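You operate a simulated robot arm through the tools that you are given. There is no shell and no other tool.

The job below is to be done with a simulated robot arm. You get a single attempt, and the scene is never put back.

TASK
Straighten and wipe the home sensor, then push the carriage home.
Fine: carriage switch off first, and it stays off; rag back on its shelf; the home lamp is lit; brake on at the end. What is to be rubbed or washed off counts as gone when no trace of it is left.

The check looks at the end state, three seconds after you hand in, the way a careful person would. Anything else that was tipped, shoved, dropped, spilled or broken makes it a failure.

THE ROBOT
A 7-joint arm with a three-finger gripper, fixed in place. Base frame: the origin is on the floor under the middle of its stand, x ahead of it, y to its left, z up. Lengths are in mm, angles in degrees, forces in N, time in s.
With the tool pointing down near the work surface it reaches from about 100 to 780 mm from the base axis. Its first joint turns from -166.0 to 166.0 degrees. Payload 2.94 kg.
The tool frame sits at the grasp point between the pads (the TCP): z along the fingers, y along the line on which they close. The tips reach 30 mm beyond it. The gripper opens to 132 mm; its body begins 107 mm behind the TCP.
Orientation is told as [roll, pitch, yaw] about the base's x, y, z axes, in that order, counted from this pose: with the fingers straight down and closing along the base's y, the tool's x points along the base's -x, its y along +y and its z along -z.

THE INTERFACE
- The arm moves only by the tool servo_tool. Its argument "targets" is a list of rows, each a list of 7 numbers: the shift along the tool's x, y, z in mm, then the turn, a rotation vector about the tool's x, y, z in degrees, then the finger opening in mm, from 0 to 132. In form: [[dx, dy, dz, ax, ay, az, claw], ...]. A call has 1 to 20 rows; each row is the pose to reach, as a shift and turn from the pose commanded when the call began, along the tool's axes at that moment. Each row takes 0.2 s and may step no farther than 50 mm and 8.6 degrees from the row before; otherwise, or with a gripper value out of range, the whole call is refused. A pose out of reach is approached as far as the arm can. The call stops where the force on the tool passes 90 N (or 10 N more than at its start, if that is more) or the arm is blocked; 0.2 s more then pass. Each finger travels about 37.4 mm/s and halts on what it meets, pressing with about 34 N; the grip force reading is that of the motor and also rises with nothing between the fingers. The clock runs only during rows and for 0.2 s after the last one: add rows that repeat a pose to give the fingers time. It gives the time, the measured TCP pose, the force on the tool (base axes), the opening and the grip force at its end, in the units of the frame above (readings bear some noise), with the torque about the TCP (base axes, N m) and any sound that the robot's microphone picked up, and new pictures: "views" is both (left out), scene, wrist or none.
- Cameras (640 x 400 px; columns grow to the right, rows downward): "scene" is fixed at [216.5, -497.8, 1429.9]; the picture's right is [0.43, -0.90, 0.00], its down [-0.38, -0.18, -0.90] and it looks along [0.82, 0.39, -0.43] (base axes); focal length 214 px, centre (320, 200). "wrist" rides on the gripper at [72, 3, -144] in the tool frame; the picture's right is [-0.04, 1.00, 0.00], its down [-0.88, -0.04, -0.48] and it looks along [-0.47, -0.02, 0.88] (tool axes); focal length 256 px, centre (320, 200). There is no depth. A picture from a camera that has moved, and an enlarged one, comes with that camera's place and axes in the base frame and with its lens. The place of the scene camera against the robot may be out by one fixed shift of up to 12 mm in any direction.
- move_column(by): moves the trunk up (or, below 0, down) by that many mm; the arm rides with it, the base frame stays. It gives what a move gives, with no picture.
- zoom(camera, box): a new picture of the part [left, top, right, bottom] of that camera's present view, enlarged. The clock stands still meanwhile.
- sign_off(): hands the job in; it is judged then, once.

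Nothing tells you positions but the pictures and the camera data. Unless the task says otherwise, let go and move clear before handing in.

The tools are called after ">>>" as name(argument=value, ...) on one line, values as JSON. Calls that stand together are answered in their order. servo_tool: Moves the arm, as the interface text tells. Its arguments: {"type":"object","properties":{"targets":{"type":"array","items":{"type":"array","items":{"type":"number"}}},"views":{"type":"string","enum":["both","scene","wrist","none"]}},"required":["targets"]} The other tools are called the same way: move_column (by) moves the trunk up or down; zoom (camera, box) takes an enlarged picture of a part of a camera's view; sign_off () hands the job in.

At the start:

```text
time_s: 0.0
ee_pos: [577.1, -107.0, 1415.8]
tool_rot: [0.1, -0.1, 0.0]
wrist_force: [0.4, -1.1, -0.1]
torque: [0.04, 0.01, 0.02]
gripper_width: 132.0
grasp_force: 0.0
trunk travel left (down, up): [-350.0, 190.0]
```

scene: 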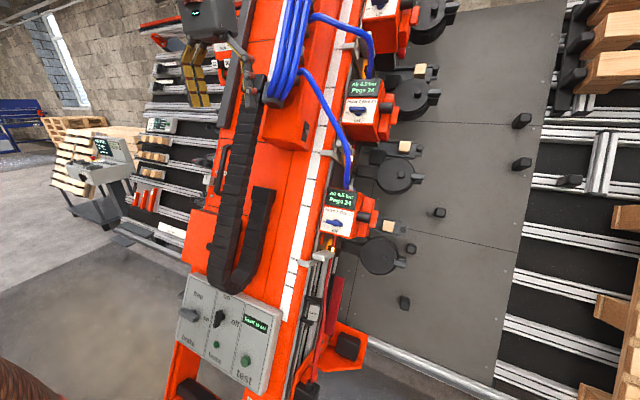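
wrist: 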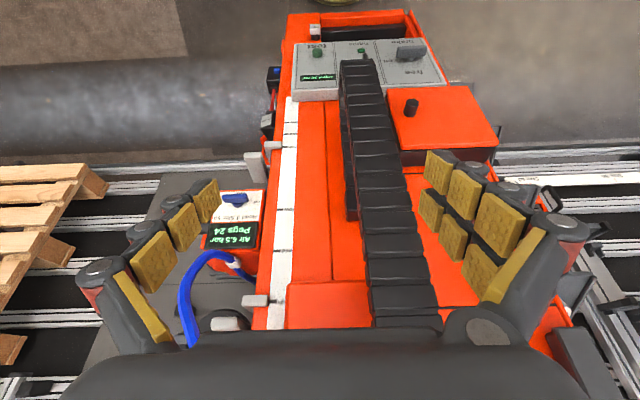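

I see a tall red beam with carriages along a rail, a control panel near the bottom of the scene picture, and a sensor area near its end. I'll take enlarged views first, before moving anything.

>>> zoom(camera="scene", box=[160, 260, 320, 400])

>>> zoom(camera="scene", box=[270, 170, 430, 400])

>>> zoom(camera="scene", box=[280, 60, 460, 180])

>>> zoom(camera="wrist", box=[240, 0, 520, 180])

>>> zoom(camera="wrist", box=[160, 130, 340, 340])

```text
2.86 times, centred on (240, 330) of scene
camera zoom: at [216.5, -497.8, 1429.9], right [0.43, -0.9, 0.0], down [-0.38, -0.18, -0.9], along [0.82, 0.39, -0.43], focal length 613 px, centre (549, -171)
```

zoom: 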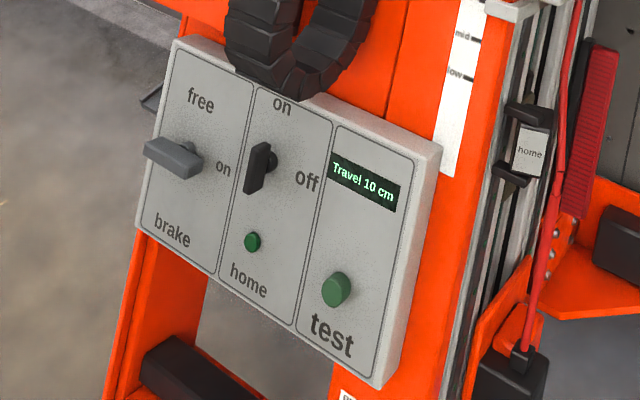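

```text
1.74 times, centred on (350, 285) of scene
camera zoom: at [216.5, -497.8, 1429.9], right [0.43, -0.9, 0.0], down [-0.38, -0.18, -0.9], along [0.82, 0.39, -0.43], focal length 373 px, centre (268, 52)
```

zoom: 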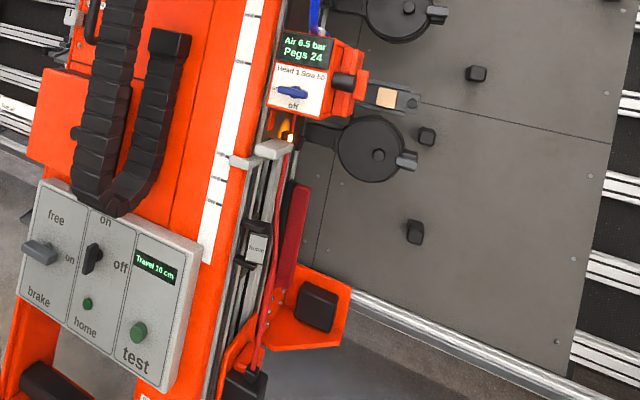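

```text
3.33 times, centred on (370, 120) of scene
camera zoom: at [216.5, -497.8, 1429.9], right [0.43, -0.9, 0.0], down [-0.38, -0.18, -0.9], along [0.82, 0.39, -0.43], focal length 715 px, centre (153, 467)
```

zoom: 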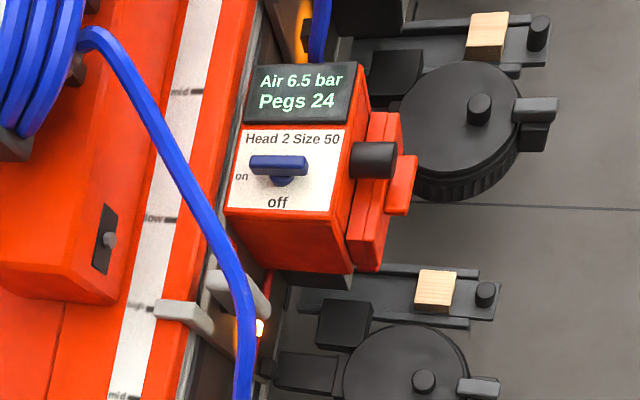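

```text
2.22 times, centred on (380, 90) of wrist
camera zoom: at [506.1, -102.4, 1559.1], right [0.04, 1.0, 0.0], down [0.88, -0.04, 0.48], along [0.47, -0.02, -0.88], focal length 569 px, centre (187, 444)
```

zoom: 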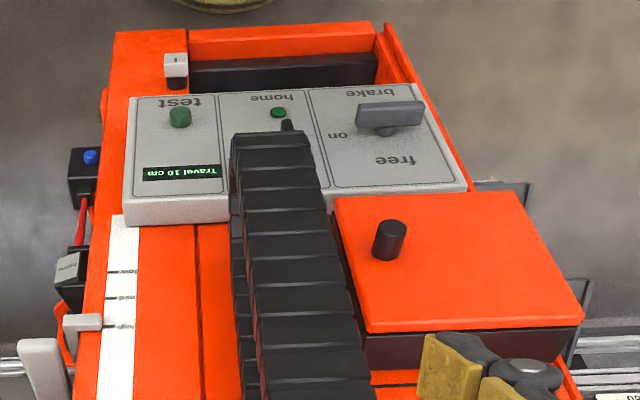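

```text
1.90 times, centred on (250, 235) of wrist
camera zoom: at [506.1, -102.4, 1559.1], right [0.04, 1.0, 0.0], down [0.88, -0.04, 0.48], along [0.47, -0.02, -0.88], focal length 488 px, centre (453, 133)
```

zoom: 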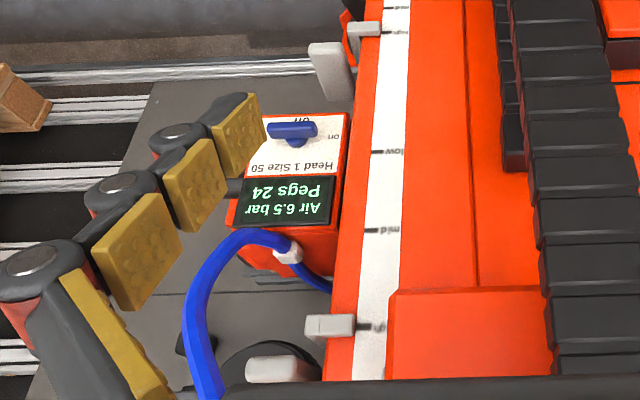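

The panel shows a brake lever, an on/off knob and a home lamp, and the home sensor sits beside the rail. I'll look closer at those, the carriage and the rag before deciding anything.

>>> zoom(camera="scene", box=[290, 240, 370, 300])

>>> zoom(camera="scene", box=[280, 290, 380, 400])

>>> zoom(camera="scene", box=[160, 0, 280, 110])

>>> zoom(camera="scene", box=[30, 90, 220, 250])

>>> zoom(camera="wrist", box=[235, 50, 315, 180])

>>> zoom(camera="scene", box=[200, 270, 280, 330])

```text
6.67 times, centred on (330, 270) of scene
camera zoom: at [216.5, -497.8, 1429.9], right [0.43, -0.9, 0.0], down [-0.38, -0.18, -0.9], along [0.82, 0.39, -0.43], focal length 1430 px, centre (253, -267)
```

zoom: 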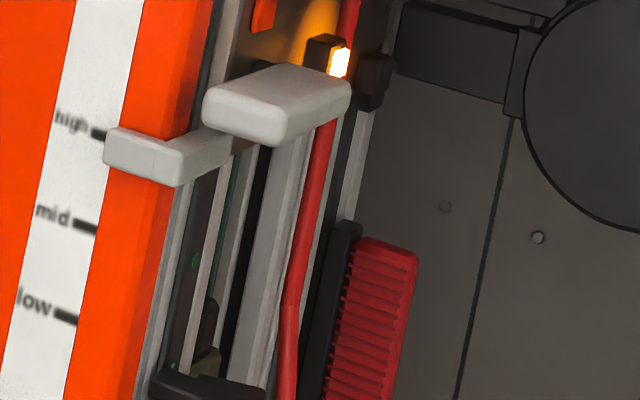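

```text
3.64 times, centred on (330, 345) of scene
camera zoom: at [216.5, -497.8, 1429.9], right [0.43, -0.9, 0.0], down [-0.38, -0.18, -0.9], along [0.82, 0.39, -0.43], focal length 780 px, centre (284, -327)
```

zoom: 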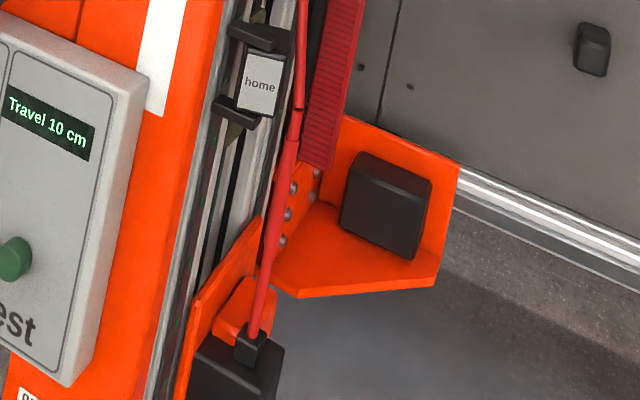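

```text
3.64 times, centred on (220, 55) of scene
camera zoom: at [216.5, -497.8, 1429.9], right [0.43, -0.9, 0.0], down [-0.38, -0.18, -0.9], along [0.82, 0.39, -0.43], focal length 780 px, centre (684, 727)
```

zoom: 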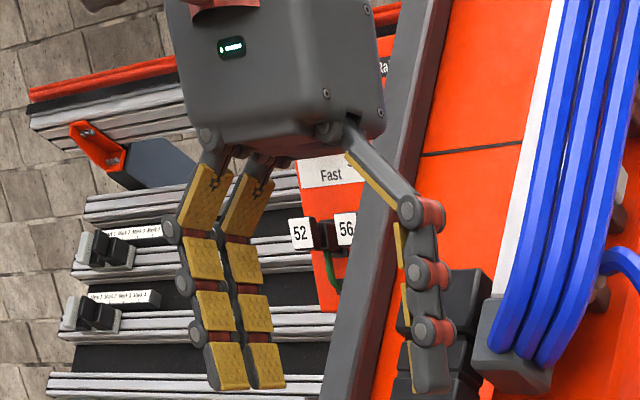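

```text
2.50 times, centred on (125, 170) of scene
camera zoom: at [216.5, -497.8, 1429.9], right [0.43, -0.9, 0.0], down [-0.38, -0.18, -0.9], along [0.82, 0.39, -0.43], focal length 536 px, centre (808, 275)
```

zoom: 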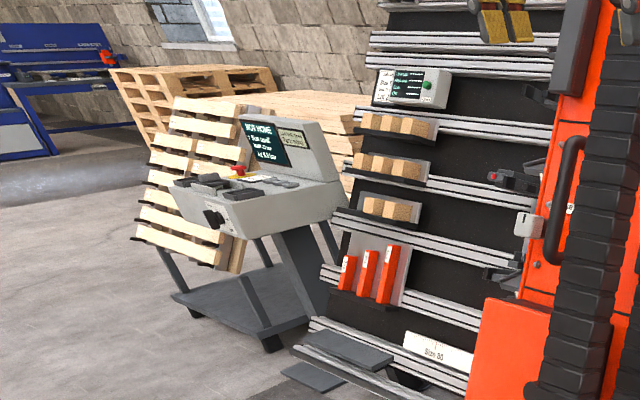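

```text
3.08 times, centred on (275, 115) of wrist
camera zoom: at [506.1, -102.4, 1559.1], right [0.04, 1.0, 0.0], down [0.88, -0.04, 0.48], along [0.47, -0.02, -0.88], focal length 788 px, centre (458, 462)
```

zoom: 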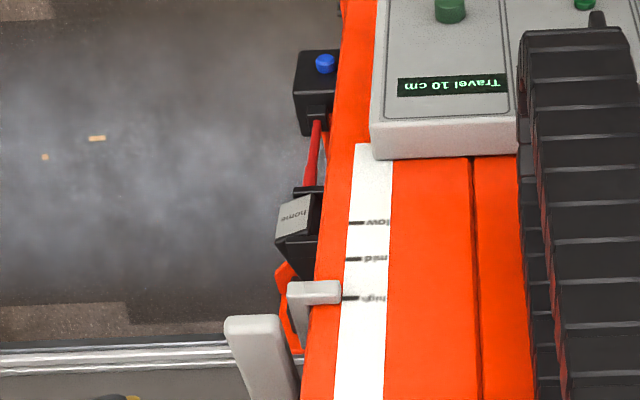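

```text
6.67 times, centred on (240, 300) of scene
camera zoom: at [216.5, -497.8, 1429.9], right [0.43, -0.9, 0.0], down [-0.38, -0.18, -0.9], along [0.82, 0.39, -0.43], focal length 1430 px, centre (853, -467)
```

zoom: 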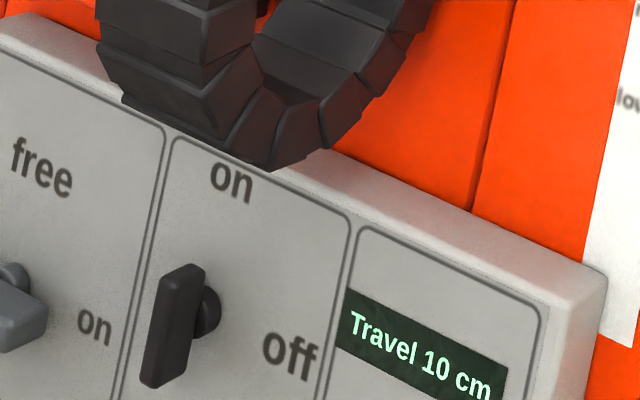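

The beam leans away from the robot at about 27° from vertical. The panel is on its front, and the home sensor is on its -y side near (640,-250,850). I'll swing the wrist camera out to -y for a view of that side, well clear of the beam.

>>> servo_tool(targets=[[8, -24, 5, 0, 0, -7.5, 132], [16, -49, 11, 0, 0, -15, 132], [24, -73, 16, 0, 0, -22.5, 132], [32, -98, 22, 0, 0, -30, 132], [40, -122, 27, 0, 0, -37.5, 132], [48, -146, 33, 0, 0, -45, 132], [56, -171, 38, 0, 0, -52.5, 132], [64, -195, 44, 0, 0, -60, 132], [72, -220, 49, 0, 0, -67.5, 132], [80, -244, 55, 0, 0, -75, 132], [88, -268, 60, 0, 0, -82.5, 132], [97, -293, 66, 0, 0, -90, 132]])

```text
time_s: 2.6
ee_pos: [481.4, -401.0, 1349.5]
tool_rot: [0.0, 0.0, 90.0]
wrist_force: [-0.1, 0.5, 0.1]
torque: [0.01, -0.02, -0.02]
gripper_width: 131.8
grasp_force: 0.0
trunk travel left (down, up): [-350.0, 190.0]
camera wrist: at [478.5, -472.8, 1492.3], right [-1.0, 0.04, 0.0], down [0.04, 0.88, 0.48], along [0.02, 0.48, -0.88], focal length 256 px, centre (320, 200)
```

scene: 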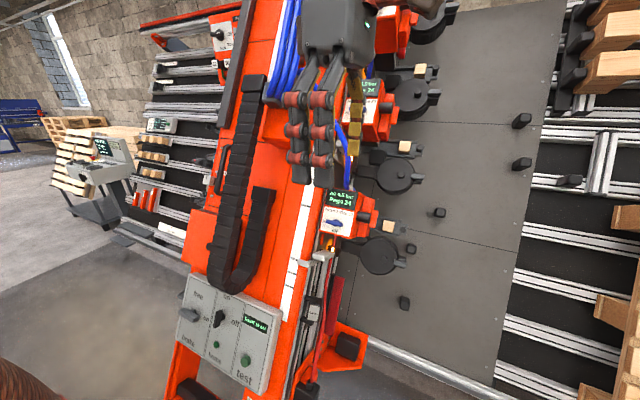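
wrist: 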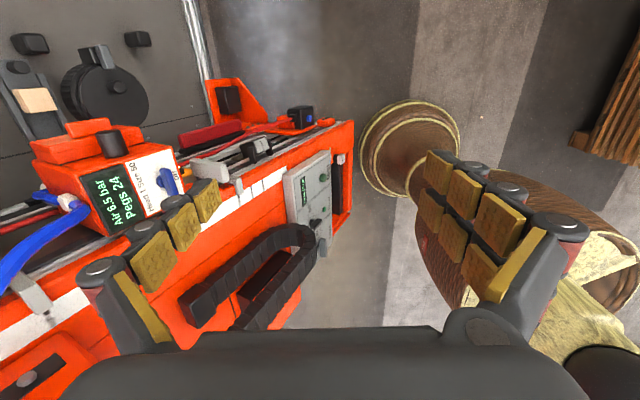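

With the gripper moved, a second small panel shows at the upper left of the beam. I'll look at it and at the side of the rail.

>>> zoom(camera="scene", box=[140, 0, 280, 100])

>>> zoom(camera="scene", box=[190, 0, 250, 60])

>>> zoom(camera="wrist", box=[160, 70, 360, 200])

>>> zoom(camera="wrist", box=[0, 60, 180, 320])

>>> zoom(camera="scene", box=[180, 120, 280, 300])

```text
4.00 times, centred on (210, 50) of scene
camera zoom: at [216.5, -497.8, 1429.9], right [0.43, -0.9, 0.0], down [-0.38, -0.18, -0.9], along [0.82, 0.39, -0.43], focal length 858 px, centre (760, 800)
```

zoom: 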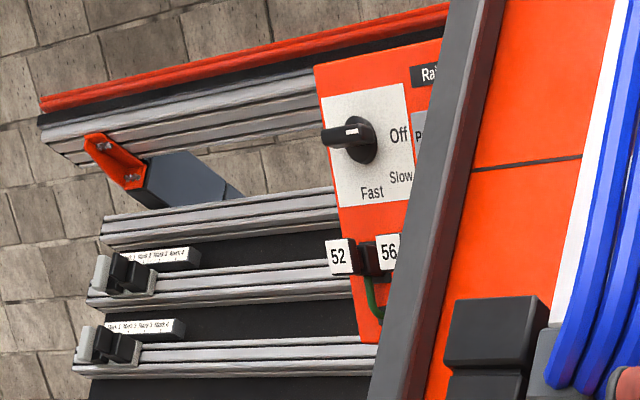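

```text
6.67 times, centred on (220, 30) of scene
camera zoom: at [216.5, -497.8, 1429.9], right [0.43, -0.9, 0.0], down [-0.38, -0.18, -0.9], along [0.82, 0.39, -0.43], focal length 1430 px, centre (987, 1333)
```

zoom: 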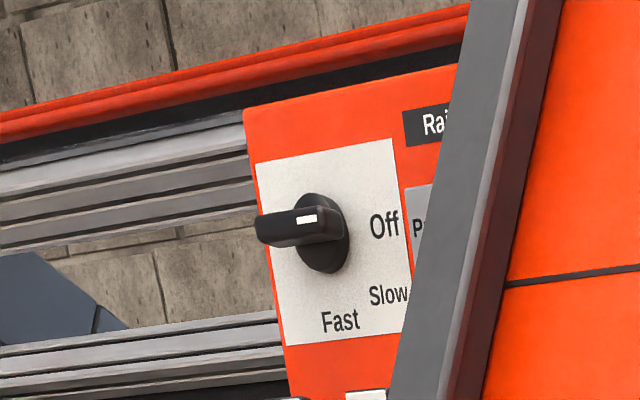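

```text
3.08 times, centred on (260, 135) of wrist
camera zoom: at [478.5, -472.8, 1492.3], right [-1.0, 0.04, 0.0], down [0.04, 0.88, 0.48], along [0.02, 0.48, -0.88], focal length 788 px, centre (505, 400)
```

zoom: 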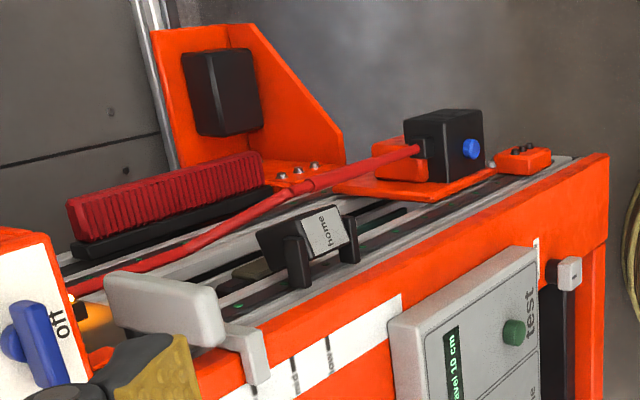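

```text
1.54 times, centred on (90, 190) of wrist
camera zoom: at [478.5, -472.8, 1492.3], right [-1.0, 0.04, 0.0], down [0.04, 0.88, 0.48], along [0.02, 0.48, -0.88], focal length 394 px, centre (674, 215)
```

zoom: 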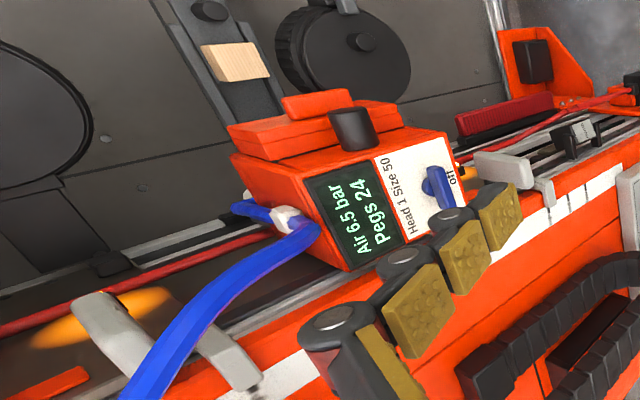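

```text
2.22 times, centred on (230, 210) of scene
camera zoom: at [216.5, -497.8, 1429.9], right [0.43, -0.9, 0.0], down [-0.38, -0.18, -0.9], along [0.82, 0.39, -0.43], focal length 477 px, centre (520, 178)
```

zoom: 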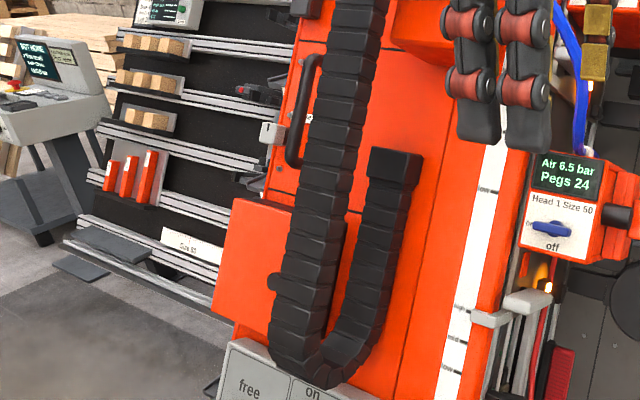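

There's a console with readable text on the left and a rail-speed knob up on the beam. I'll read these labels to find which switch belongs to the carriage and where the rag is.

>>> zoom(camera="scene", box=[75, 125, 135, 200])

>>> zoom(camera="scene", box=[140, 110, 190, 145])

>>> zoom(camera="scene", box=[170, 100, 240, 190])

>>> zoom(camera="scene", box=[440, 0, 640, 200])

>>> zoom(camera="scene", box=[440, 200, 640, 400])

>>> zoom(camera="wrist", box=[340, 60, 640, 320])

```text
5.33 times, centred on (105, 162) of scene
camera zoom: at [216.5, -497.8, 1429.9], right [0.43, -0.9, 0.0], down [-0.38, -0.18, -0.9], along [0.82, 0.39, -0.43], focal length 1144 px, centre (1467, 400)
```

zoom: 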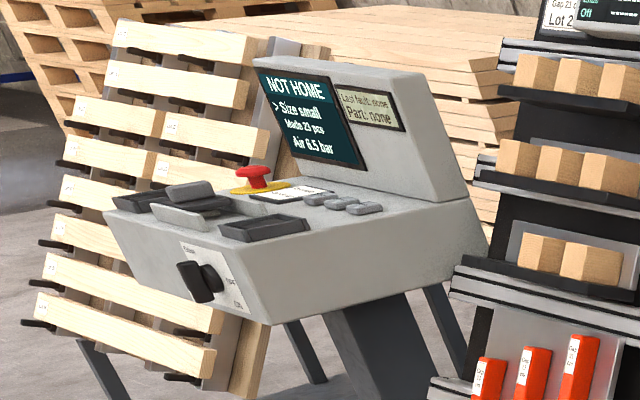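

```text
11.43 times, centred on (165, 128) of scene
camera zoom: at [216.5, -497.8, 1429.9], right [0.43, -0.9, 0.0], down [-0.38, -0.18, -0.9], along [0.82, 0.39, -0.43], focal length 2451 px, centre (2091, 1029)
```

zoom: 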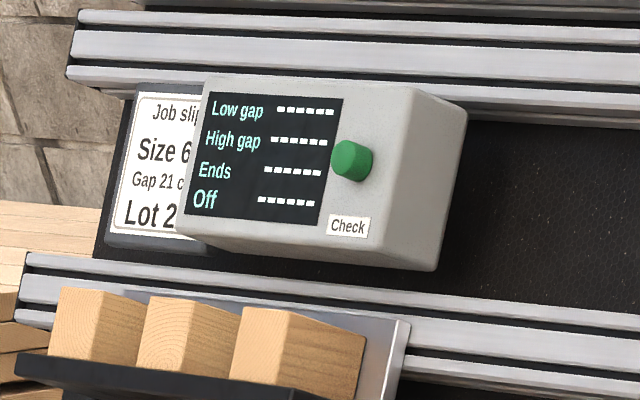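

```text
4.44 times, centred on (205, 145) of scene
camera zoom: at [216.5, -497.8, 1429.9], right [0.43, -0.9, 0.0], down [-0.38, -0.18, -0.9], along [0.82, 0.39, -0.43], focal length 953 px, centre (831, 444)
```

zoom: 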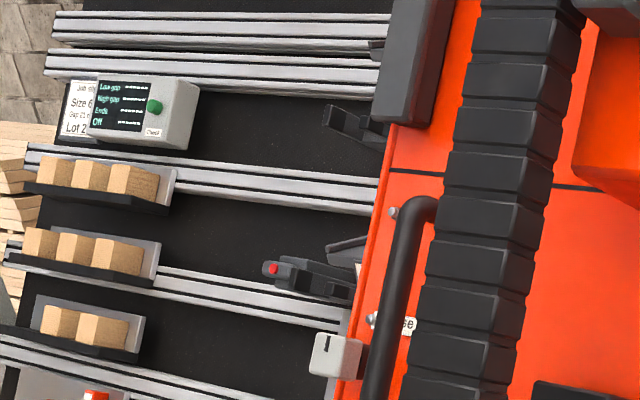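

```text
2.00 times, centred on (540, 100) of scene
camera zoom: at [216.5, -497.8, 1429.9], right [0.43, -0.9, 0.0], down [-0.38, -0.18, -0.9], along [0.82, 0.39, -0.43], focal length 429 px, centre (-120, 400)
```

zoom: 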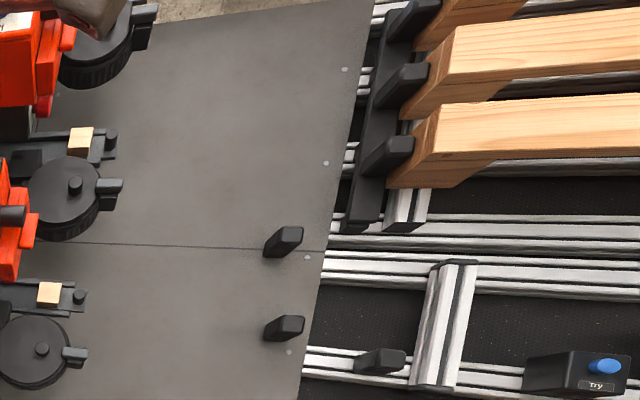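

```text
2.00 times, centred on (540, 300) of scene
camera zoom: at [216.5, -497.8, 1429.9], right [0.43, -0.9, 0.0], down [-0.38, -0.18, -0.9], along [0.82, 0.39, -0.43], focal length 429 px, centre (-120, 0)
```

zoom: 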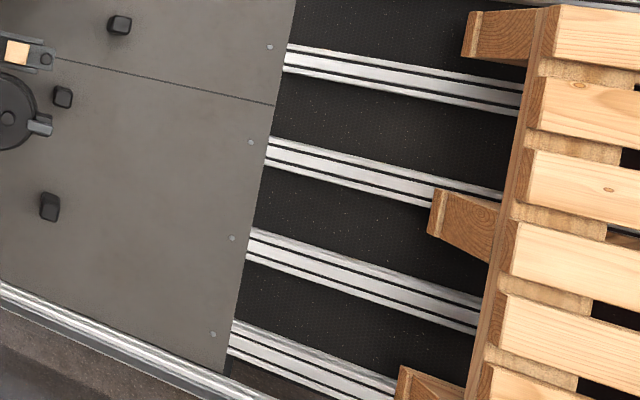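

```text
1.54 times, centred on (490, 190) of wrist
camera zoom: at [478.5, -472.8, 1492.3], right [-1.0, 0.04, 0.0], down [0.04, 0.88, 0.48], along [0.02, 0.48, -0.88], focal length 394 px, centre (58, 215)
```

zoom: 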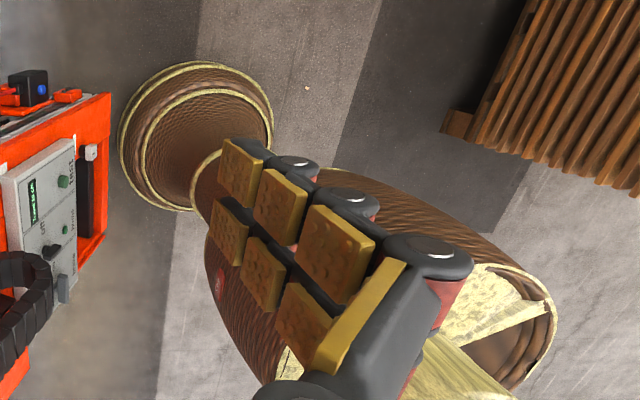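

The console reads NOT HOME, and I haven't found the rag or its shelf yet. I'll move the wrist camera to the +y side to look at the left of the beam and the panel under the cable chain.

>>> servo_tool(targets=[[-46, 5, 0, 0, 0, 7.5, 132], [-92, 10, 0, 0, 0, 15, 132], [-138, 15, 0, 0, 0, 22.5, 132], [-184, 20, 0, 0, 0, 30, 132], [-230, 25, 0, 0, 0, 37.5, 132], [-276, 30, 0, 0, 0, 45, 132], [-322, 35, 0, 0, 0, 52.5, 132], [-368, 40, 0, 0, 0, 60, 132], [-414, 45, 0, 0, 0, 67.5, 132], [-460, 50, 0, 0, 0, 75, 132], [-506, 55, 0, 0, 0, 82.5, 132], [-551, 61, 0, 0, 0, 90, 132]])

```text
time_s: 5.2
ee_pos: [419.2, 153.7, 1349.3]
tool_rot: [0.1, 0.0, -0.2]
wrist_force: [0.6, 0.2, 0.3]
torque: [-0.03, 0.03, 0.0]
gripper_width: 132.0
grasp_force: 0.0
trunk travel left (down, up): [-350.0, 190.0]
camera wrist: at [348.3, 158.1, 1493.0], right [0.04, 1.0, 0.0], down [0.88, -0.04, 0.48], along [0.48, -0.02, -0.88], focal length 256 px, centre (320, 200)
```

scene: 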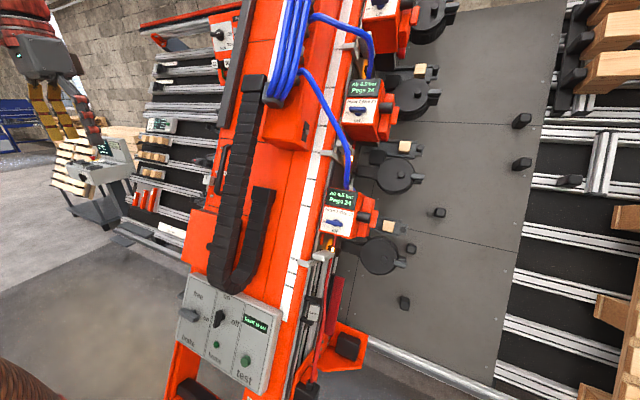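
wrist: 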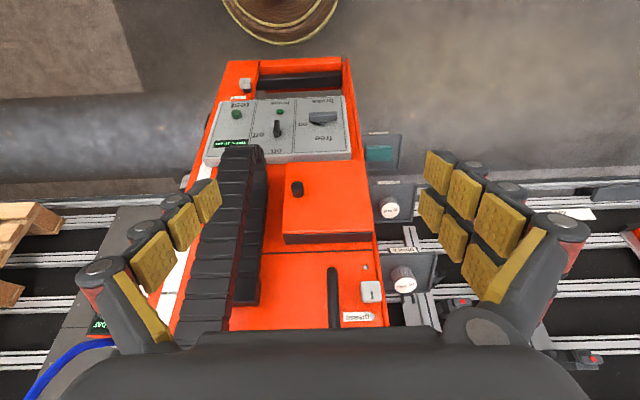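

Three small shelves hang on the +y side of the beam, one with something teal that could be the rag. I'll zoom in.

>>> zoom(camera="wrist", box=[350, 120, 450, 220])

>>> zoom(camera="wrist", box=[320, 220, 450, 340])

>>> zoom(camera="wrist", box=[200, 50, 370, 170])

>>> zoom(camera="wrist", box=[270, 150, 400, 260])

```text
4.00 times, centred on (400, 170) of wrist
camera zoom: at [348.3, 158.1, 1493.0], right [0.04, 1.0, 0.0], down [0.88, -0.04, 0.48], along [0.48, -0.02, -0.88], focal length 1024 px, centre (0, 320)
```

zoom: 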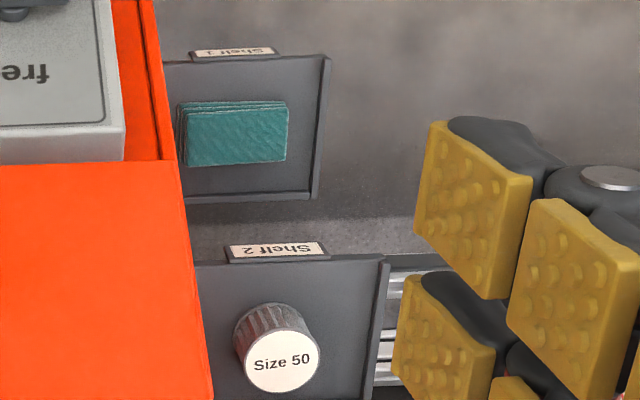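

```text
3.33 times, centred on (385, 280) of wrist
camera zoom: at [348.3, 158.1, 1493.0], right [0.04, 1.0, 0.0], down [0.88, -0.04, 0.48], along [0.48, -0.02, -0.88], focal length 853 px, centre (103, -67)
```

zoom: 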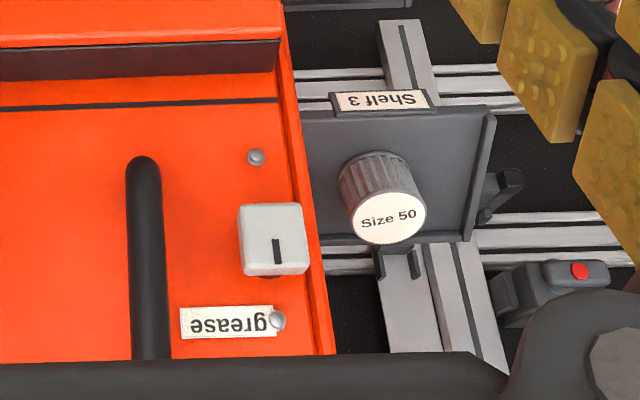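

```text
3.33 times, centred on (285, 110) of wrist
camera zoom: at [348.3, 158.1, 1493.0], right [0.04, 1.0, 0.0], down [0.88, -0.04, 0.48], along [0.48, -0.02, -0.88], focal length 853 px, centre (437, 500)
```

zoom: 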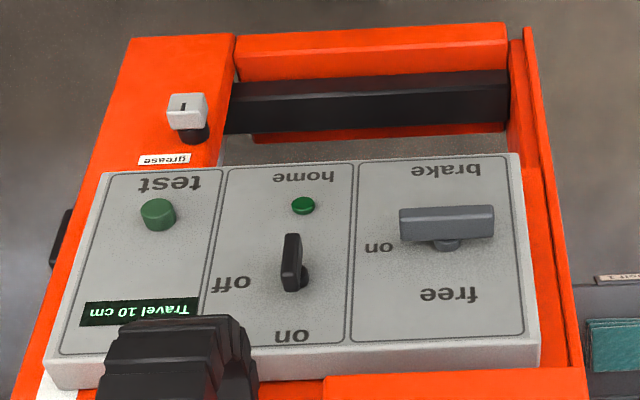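

```text
3.64 times, centred on (335, 205) of wrist
camera zoom: at [348.3, 158.1, 1493.0], right [0.04, 1.0, 0.0], down [0.88, -0.04, 0.48], along [0.48, -0.02, -0.88], focal length 931 px, centre (266, 182)
```

zoom: 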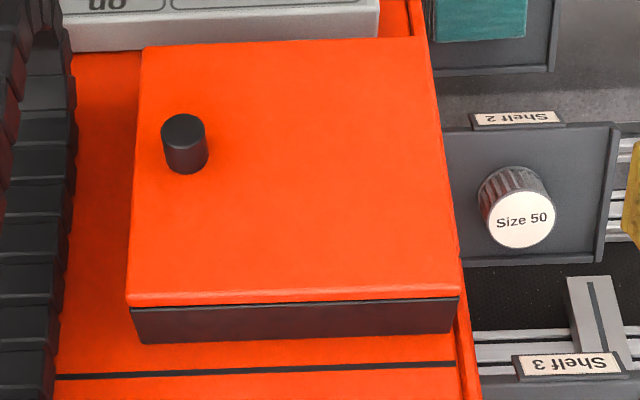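

The teal folded cloth lies on Shelf 1, so that's the rag. Before I pick the carriage switch I need to understand which part is the carriage, so I'll inspect the upper beam, the red box with the toggle and the rail panel.

>>> zoom(camera="scene", box=[230, 0, 380, 160])

>>> zoom(camera="scene", box=[280, 100, 320, 160])

>>> zoom(camera="scene", box=[130, 0, 250, 110])

>>> zoom(camera="scene", box=[300, 290, 330, 330])

>>> zoom(camera="wrist", box=[0, 180, 320, 400])

```text
2.50 times, centred on (305, 80) of scene
camera zoom: at [216.5, -497.8, 1429.9], right [0.43, -0.9, 0.0], down [-0.38, -0.18, -0.9], along [0.82, 0.39, -0.43], focal length 536 px, centre (358, 500)
```

zoom: 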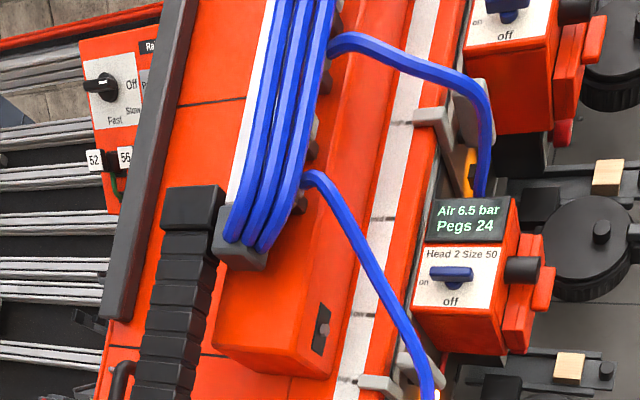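

```text
6.67 times, centred on (300, 130) of scene
camera zoom: at [216.5, -497.8, 1429.9], right [0.43, -0.9, 0.0], down [-0.38, -0.18, -0.9], along [0.82, 0.39, -0.43], focal length 1430 px, centre (453, 667)
```

zoom: 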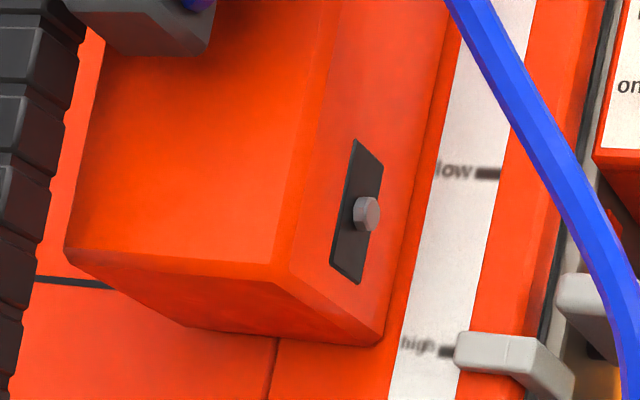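

```text
3.64 times, centred on (190, 55) of scene
camera zoom: at [216.5, -497.8, 1429.9], right [0.43, -0.9, 0.0], down [-0.38, -0.18, -0.9], along [0.82, 0.39, -0.43], focal length 780 px, centre (793, 727)
```

zoom: 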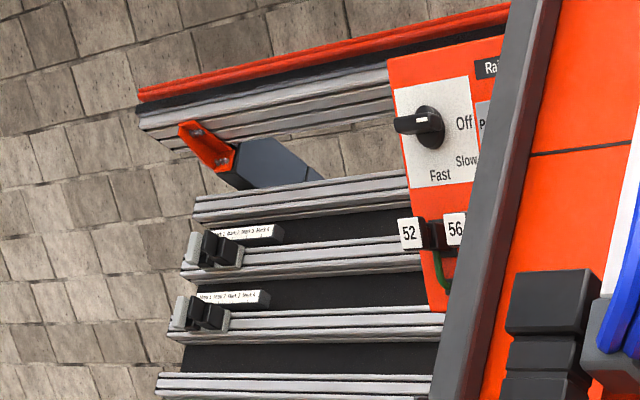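

```text
10.00 times, centred on (315, 310) of scene
camera zoom: at [216.5, -497.8, 1429.9], right [0.43, -0.9, 0.0], down [-0.38, -0.18, -0.9], along [0.82, 0.39, -0.43], focal length 2145 px, centre (370, -900)
```

zoom: 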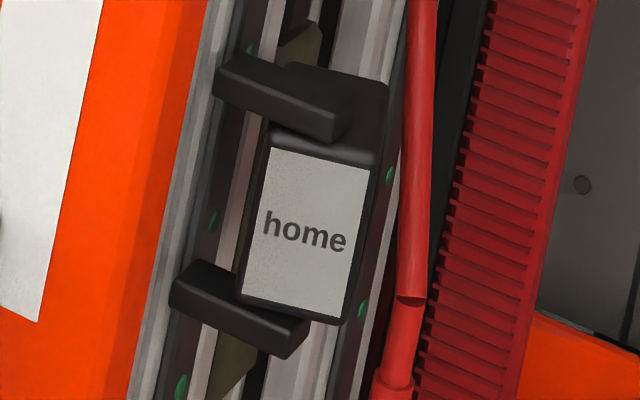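

```text
1.82 times, centred on (160, 290) of wrist
camera zoom: at [348.3, 158.1, 1493.0], right [0.04, 1.0, 0.0], down [0.88, -0.04, 0.48], along [0.48, -0.02, -0.88], focal length 465 px, centre (611, 36)
```

zoom: 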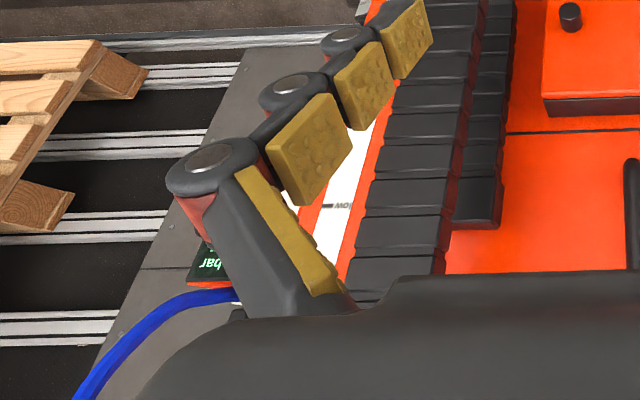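

The home sensor is a black block with a dirty "home" label, held between two clip arms. I'll bring the wrist camera down on the -y side for a close look at how it's twisted.

>>> servo_tool(targets=[[-7.5, -38, 27, -1, -2.2, -3.3, 132], [-15, -76, 54, -2, -4.4, -6.6, 132], [-22.5, -114, 82, -2.9, -6.7, -9.9, 132], [-30, -152, 109, -3.9, -8.9, -13.2, 132], [-37.5, -190, 136, -4.9, -11.1, -16.5, 132], [-45, -228, 163, -5.9, -13.3, -19.8, 132], [-52.5, -266, 190, -6.9, -15.5, -23.1, 132], [-60, -304, 218, -7.8, -17.8, -26.4, 132], [-67.5, -342, 245, -8.8, -20, -29.7, 132], [-75, -380, 272, -9.8, -22.2, -33, 132], [-82.5, -418, 299, -10.8, -24.4, -36.3, 132], [-90, -456, 327, -11.7, -26.7, -39.6, 132], [-97.5, -494, 354, -12.7, -28.9, -42.9, 132], [-105, -532, 381, -13.7, -31.1, -46.2, 132]])

```text
time_s: 8.2
ee_pos: [524.9, -383.2, 966.2]
tool_rot: [0.0, -33.1, 47.5]
wrist_force: [0.0, 0.6, 0.2]
torque: [0.04, 0.02, 0.04]
gripper_width: 132.0
grasp_force: 0.1
trunk travel left (down, up): [-350.0, 190.0]
camera wrist: at [429.9, -482.5, 1048.3], right [-0.71, 0.7, 0.02], down [0.35, 0.33, 0.88], along [0.61, 0.63, -0.48], focal length 256 px, centre (320, 200)
```

scene: 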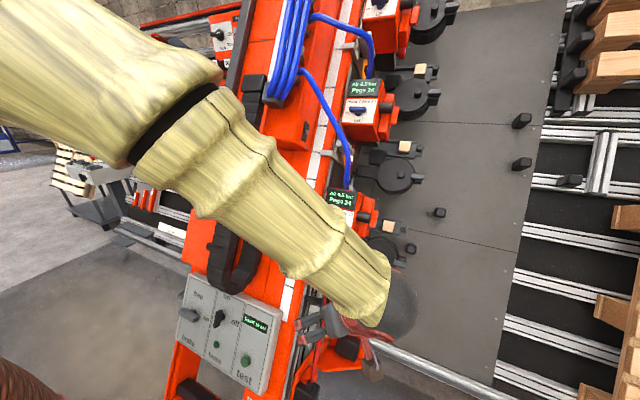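
wrist: 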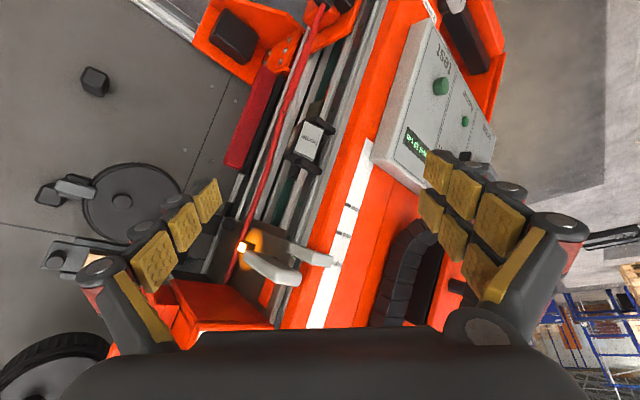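

>>> zoom(camera="wrist", box=[270, 90, 350, 190])

>>> zoom(camera="wrist", box=[190, 0, 370, 130])

>>> zoom(camera="wrist", box=[200, 180, 360, 300])

>>> zoom(camera="wrist", box=[370, 0, 520, 180])

```text
4.00 times, centred on (310, 140) of wrist
camera zoom: at [429.9, -482.5, 1048.3], right [-0.71, 0.7, 0.02], down [0.35, 0.33, 0.88], along [0.61, 0.63, -0.48], focal length 1024 px, centre (360, 440)
```

zoom: 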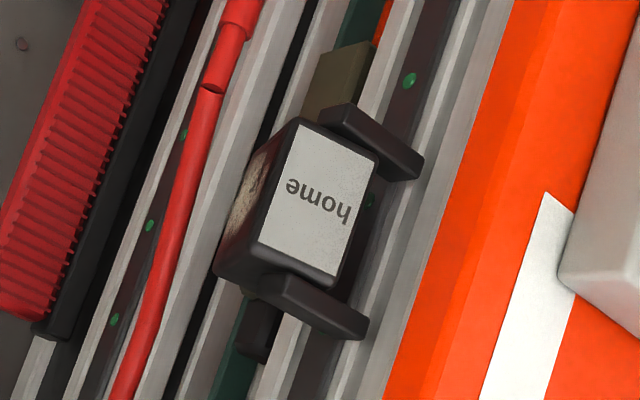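

```text
3.08 times, centred on (280, 65) of wrist
camera zoom: at [429.9, -482.5, 1048.3], right [-0.71, 0.7, 0.02], down [0.35, 0.33, 0.88], along [0.61, 0.63, -0.48], focal length 788 px, centre (443, 615)
```

zoom: 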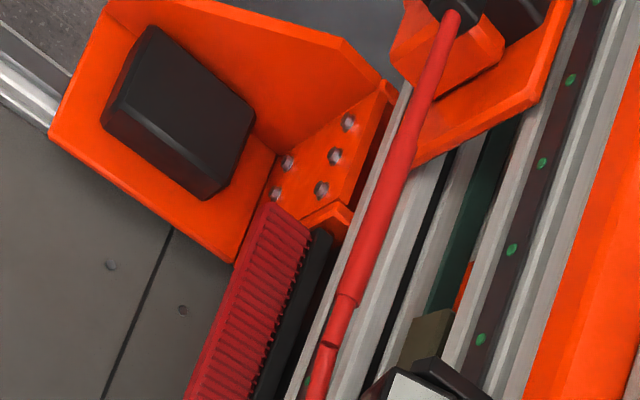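

```text
3.33 times, centred on (280, 240) of wrist
camera zoom: at [429.9, -482.5, 1048.3], right [-0.71, 0.7, 0.02], down [0.35, 0.33, 0.88], along [0.61, 0.63, -0.48], focal length 853 px, centre (453, 67)
```

zoom: 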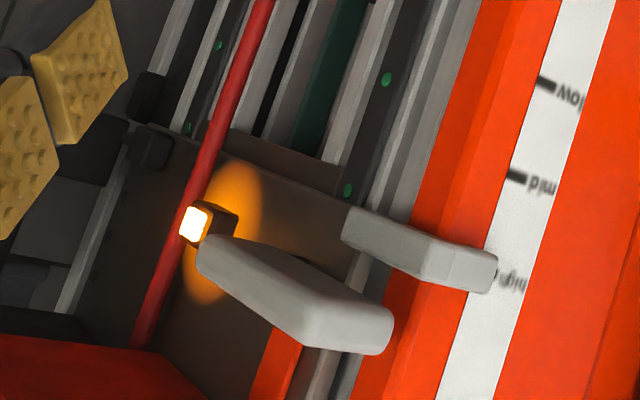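

```text
2.22 times, centred on (445, 90) of wrist
camera zoom: at [429.9, -482.5, 1048.3], right [-0.71, 0.7, 0.02], down [0.35, 0.33, 0.88], along [0.61, 0.63, -0.48], focal length 569 px, centre (42, 444)
```

zoom: 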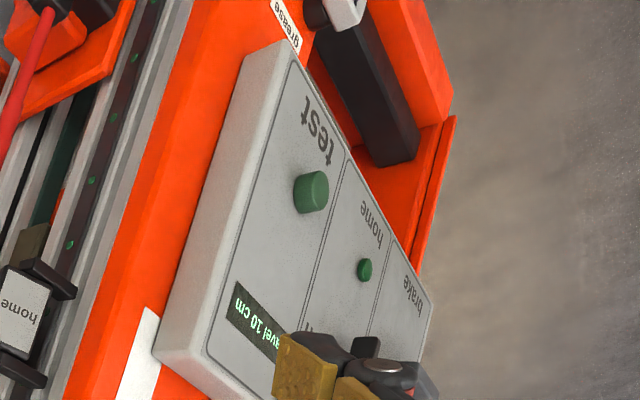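

The sensor's side face carries a smudge, and the orange bracket below looks like an end stop. I'll go lower and further out to -y to see the geometry from the side and find what actually slides.

>>> servo_tool(targets=[[20, -17, 13, -2.9, -2.8, -3.5, 132], [41, -33, 27, -5.8, -5.5, -6.9, 132], [61, -50, 40, -8.7, -8.3, -10.4, 132], [82, -66, 54, -11.6, -11, -13.8, 132], [102, -83, 67, -14.5, -13.8, -17.3, 132]])

```text
time_s: 9.4
ee_pos: [552.6, -473.3, 854.6]
tool_rot: [0.2, -47.3, 70.0]
wrist_force: [-0.2, -0.6, -1.4]
torque: [0.07, -0.02, -0.04]
gripper_width: 131.4
grasp_force: 0.1
trunk travel left (down, up): [-350.0, 190.0]
camera wrist: at [497.5, -615.6, 899.1], right [-0.93, 0.37, 0.03], down [0.12, 0.22, 0.97], along [0.35, 0.9, -0.25], focal length 256 px, centre (320, 200)
```

scene: 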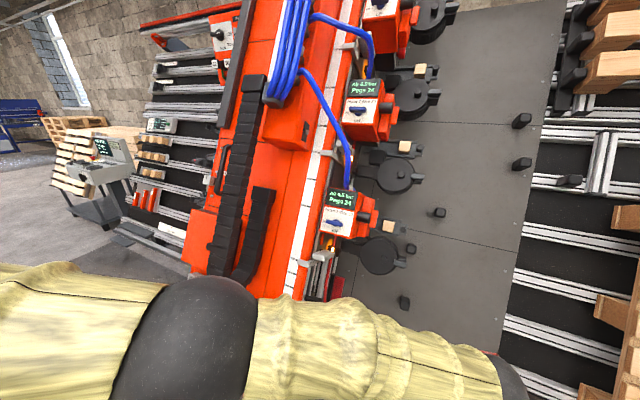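
wrist: 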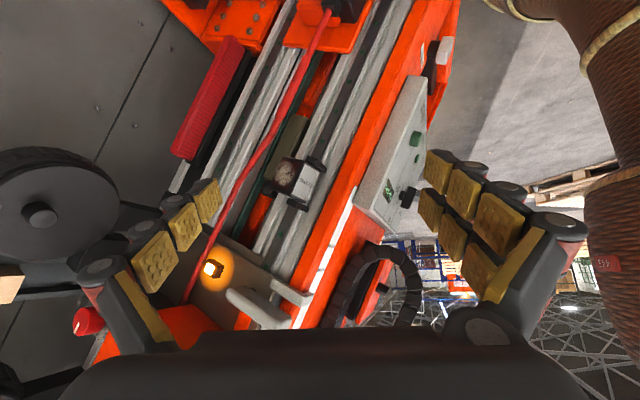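

>>> zoom(camera="wrist", box=[230, 110, 350, 230])

>>> zoom(camera="wrist", box=[150, 0, 360, 130])

>>> zoom(camera="wrist", box=[170, 200, 350, 330])

>>> zoom(camera="wrist", box=[350, 60, 470, 250])

>>> zoom(camera="wrist", box=[0, 130, 250, 400])

```text
3.33 times, centred on (290, 170) of wrist
camera zoom: at [497.5, -615.6, 899.1], right [-0.93, 0.37, 0.03], down [0.12, 0.22, 0.97], along [0.35, 0.9, -0.25], focal length 853 px, centre (420, 300)
```

zoom: 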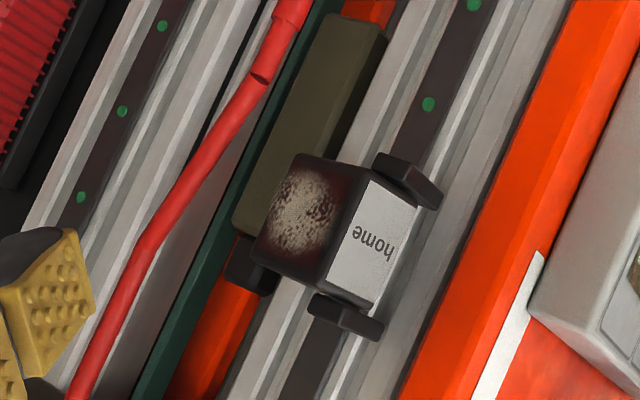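

```text
3.05 times, centred on (255, 65) of wrist
camera zoom: at [497.5, -615.6, 899.1], right [-0.93, 0.37, 0.03], down [0.12, 0.22, 0.97], along [0.35, 0.9, -0.25], focal length 780 px, centre (518, 611)
```

zoom: 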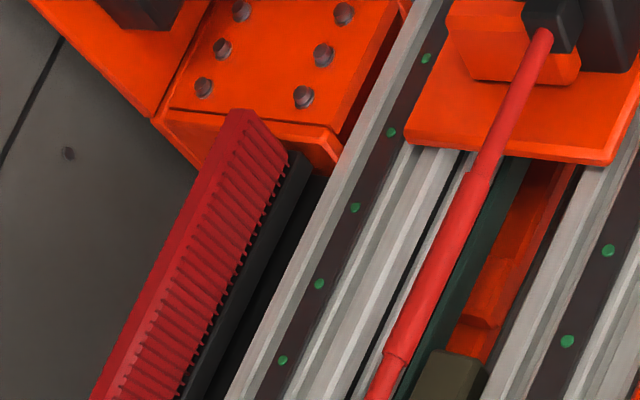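

```text
3.08 times, centred on (260, 265) of wrist
camera zoom: at [497.5, -615.6, 899.1], right [-0.93, 0.37, 0.03], down [0.12, 0.22, 0.97], along [0.35, 0.9, -0.25], focal length 788 px, centre (505, 0)
```

zoom: 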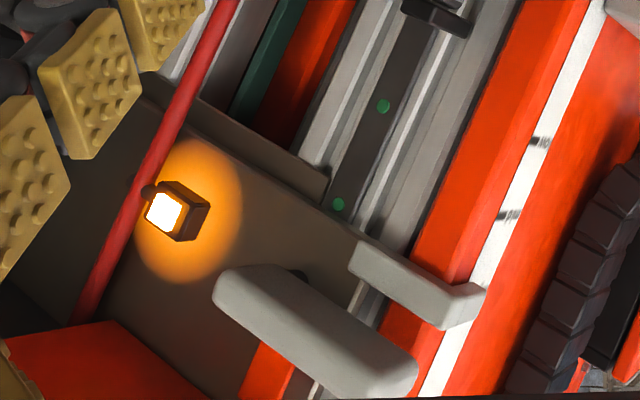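

```text
2.11 times, centred on (410, 155) of wrist
camera zoom: at [497.5, -615.6, 899.1], right [-0.93, 0.37, 0.03], down [0.12, 0.22, 0.97], along [0.35, 0.9, -0.25], focal length 539 px, centre (130, 295)
```

zoom: 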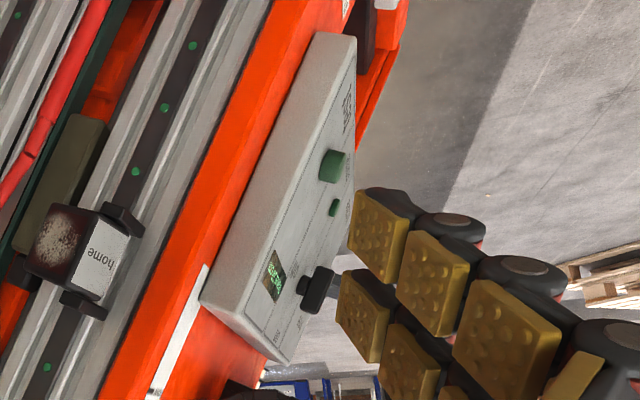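

```text
1.48 times, centred on (125, 265) of wrist
camera zoom: at [497.5, -615.6, 899.1], right [-0.93, 0.37, 0.03], down [0.12, 0.22, 0.97], along [0.35, 0.9, -0.25], focal length 379 px, centre (609, 104)
```

zoom: 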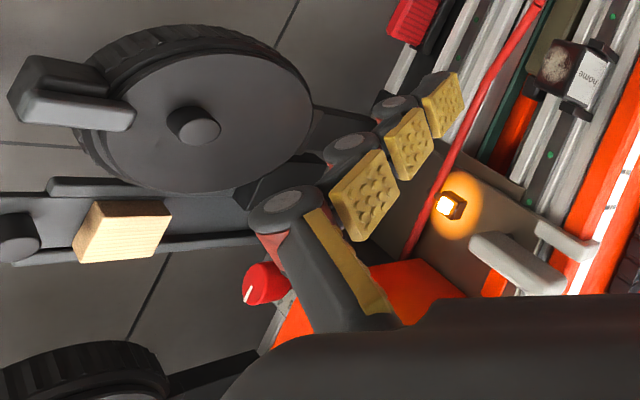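

The sensor's round face is grimy and points roughly along -y, and the block sits in a two-prong fork on the rail. I'll zoom tighter on the sensor, the brown plate and Head 1's side.

>>> zoom(camera="wrist", box=[262, 140, 322, 220])

>>> zoom(camera="wrist", box=[280, 0, 460, 100])

>>> zoom(camera="scene", box=[295, 180, 415, 300])

>>> zoom(camera="wrist", box=[310, 180, 440, 330])

```text
5.00 times, centred on (292, 180) of wrist
camera zoom: at [497.5, -615.6, 899.1], right [-0.93, 0.37, 0.03], down [0.12, 0.22, 0.97], along [0.35, 0.9, -0.25], focal length 1280 px, centre (460, 300)
```

zoom: 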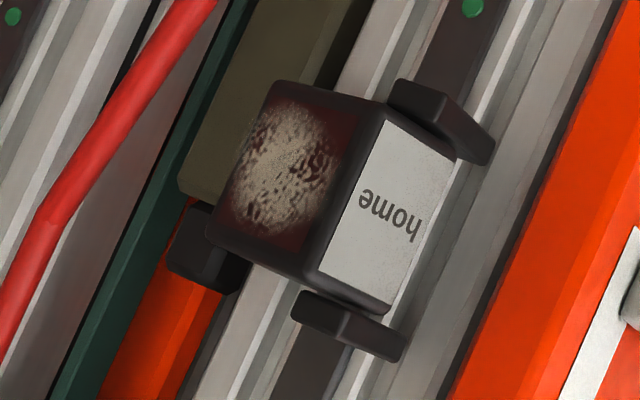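

```text
3.56 times, centred on (370, 50) of wrist
camera zoom: at [497.5, -615.6, 899.1], right [-0.93, 0.37, 0.03], down [0.12, 0.22, 0.97], along [0.35, 0.9, -0.25], focal length 910 px, centre (142, 733)
```

zoom: 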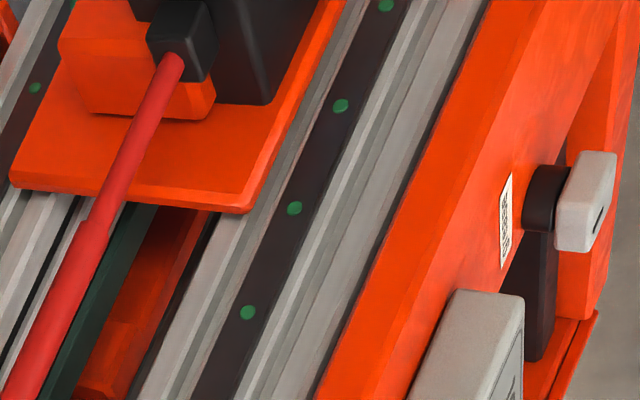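

```text
3.33 times, centred on (355, 240) of scene
camera zoom: at [216.5, -497.8, 1429.9], right [0.43, -0.9, 0.0], down [-0.38, -0.18, -0.9], along [0.82, 0.39, -0.43], focal length 715 px, centre (203, 67)
```

zoom: 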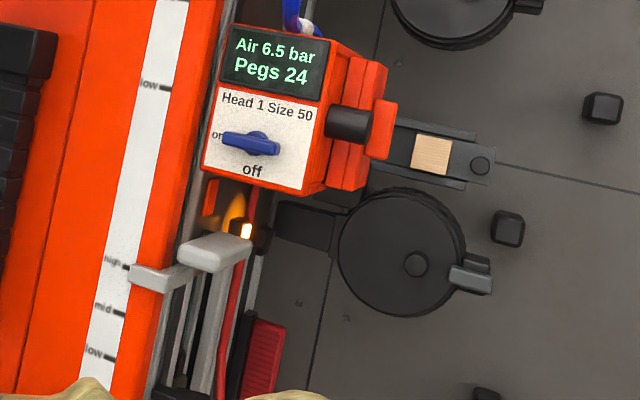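

```text
2.67 times, centred on (375, 255) of wrist
camera zoom: at [497.5, -615.6, 899.1], right [-0.93, 0.37, 0.03], down [0.12, 0.22, 0.97], along [0.35, 0.9, -0.25], focal length 683 px, centre (173, 53)
```

zoom: 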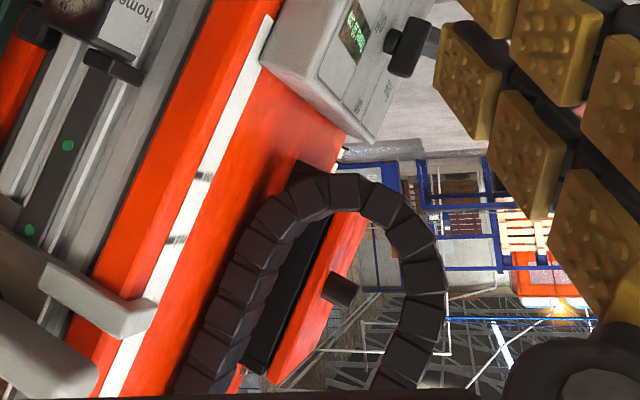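

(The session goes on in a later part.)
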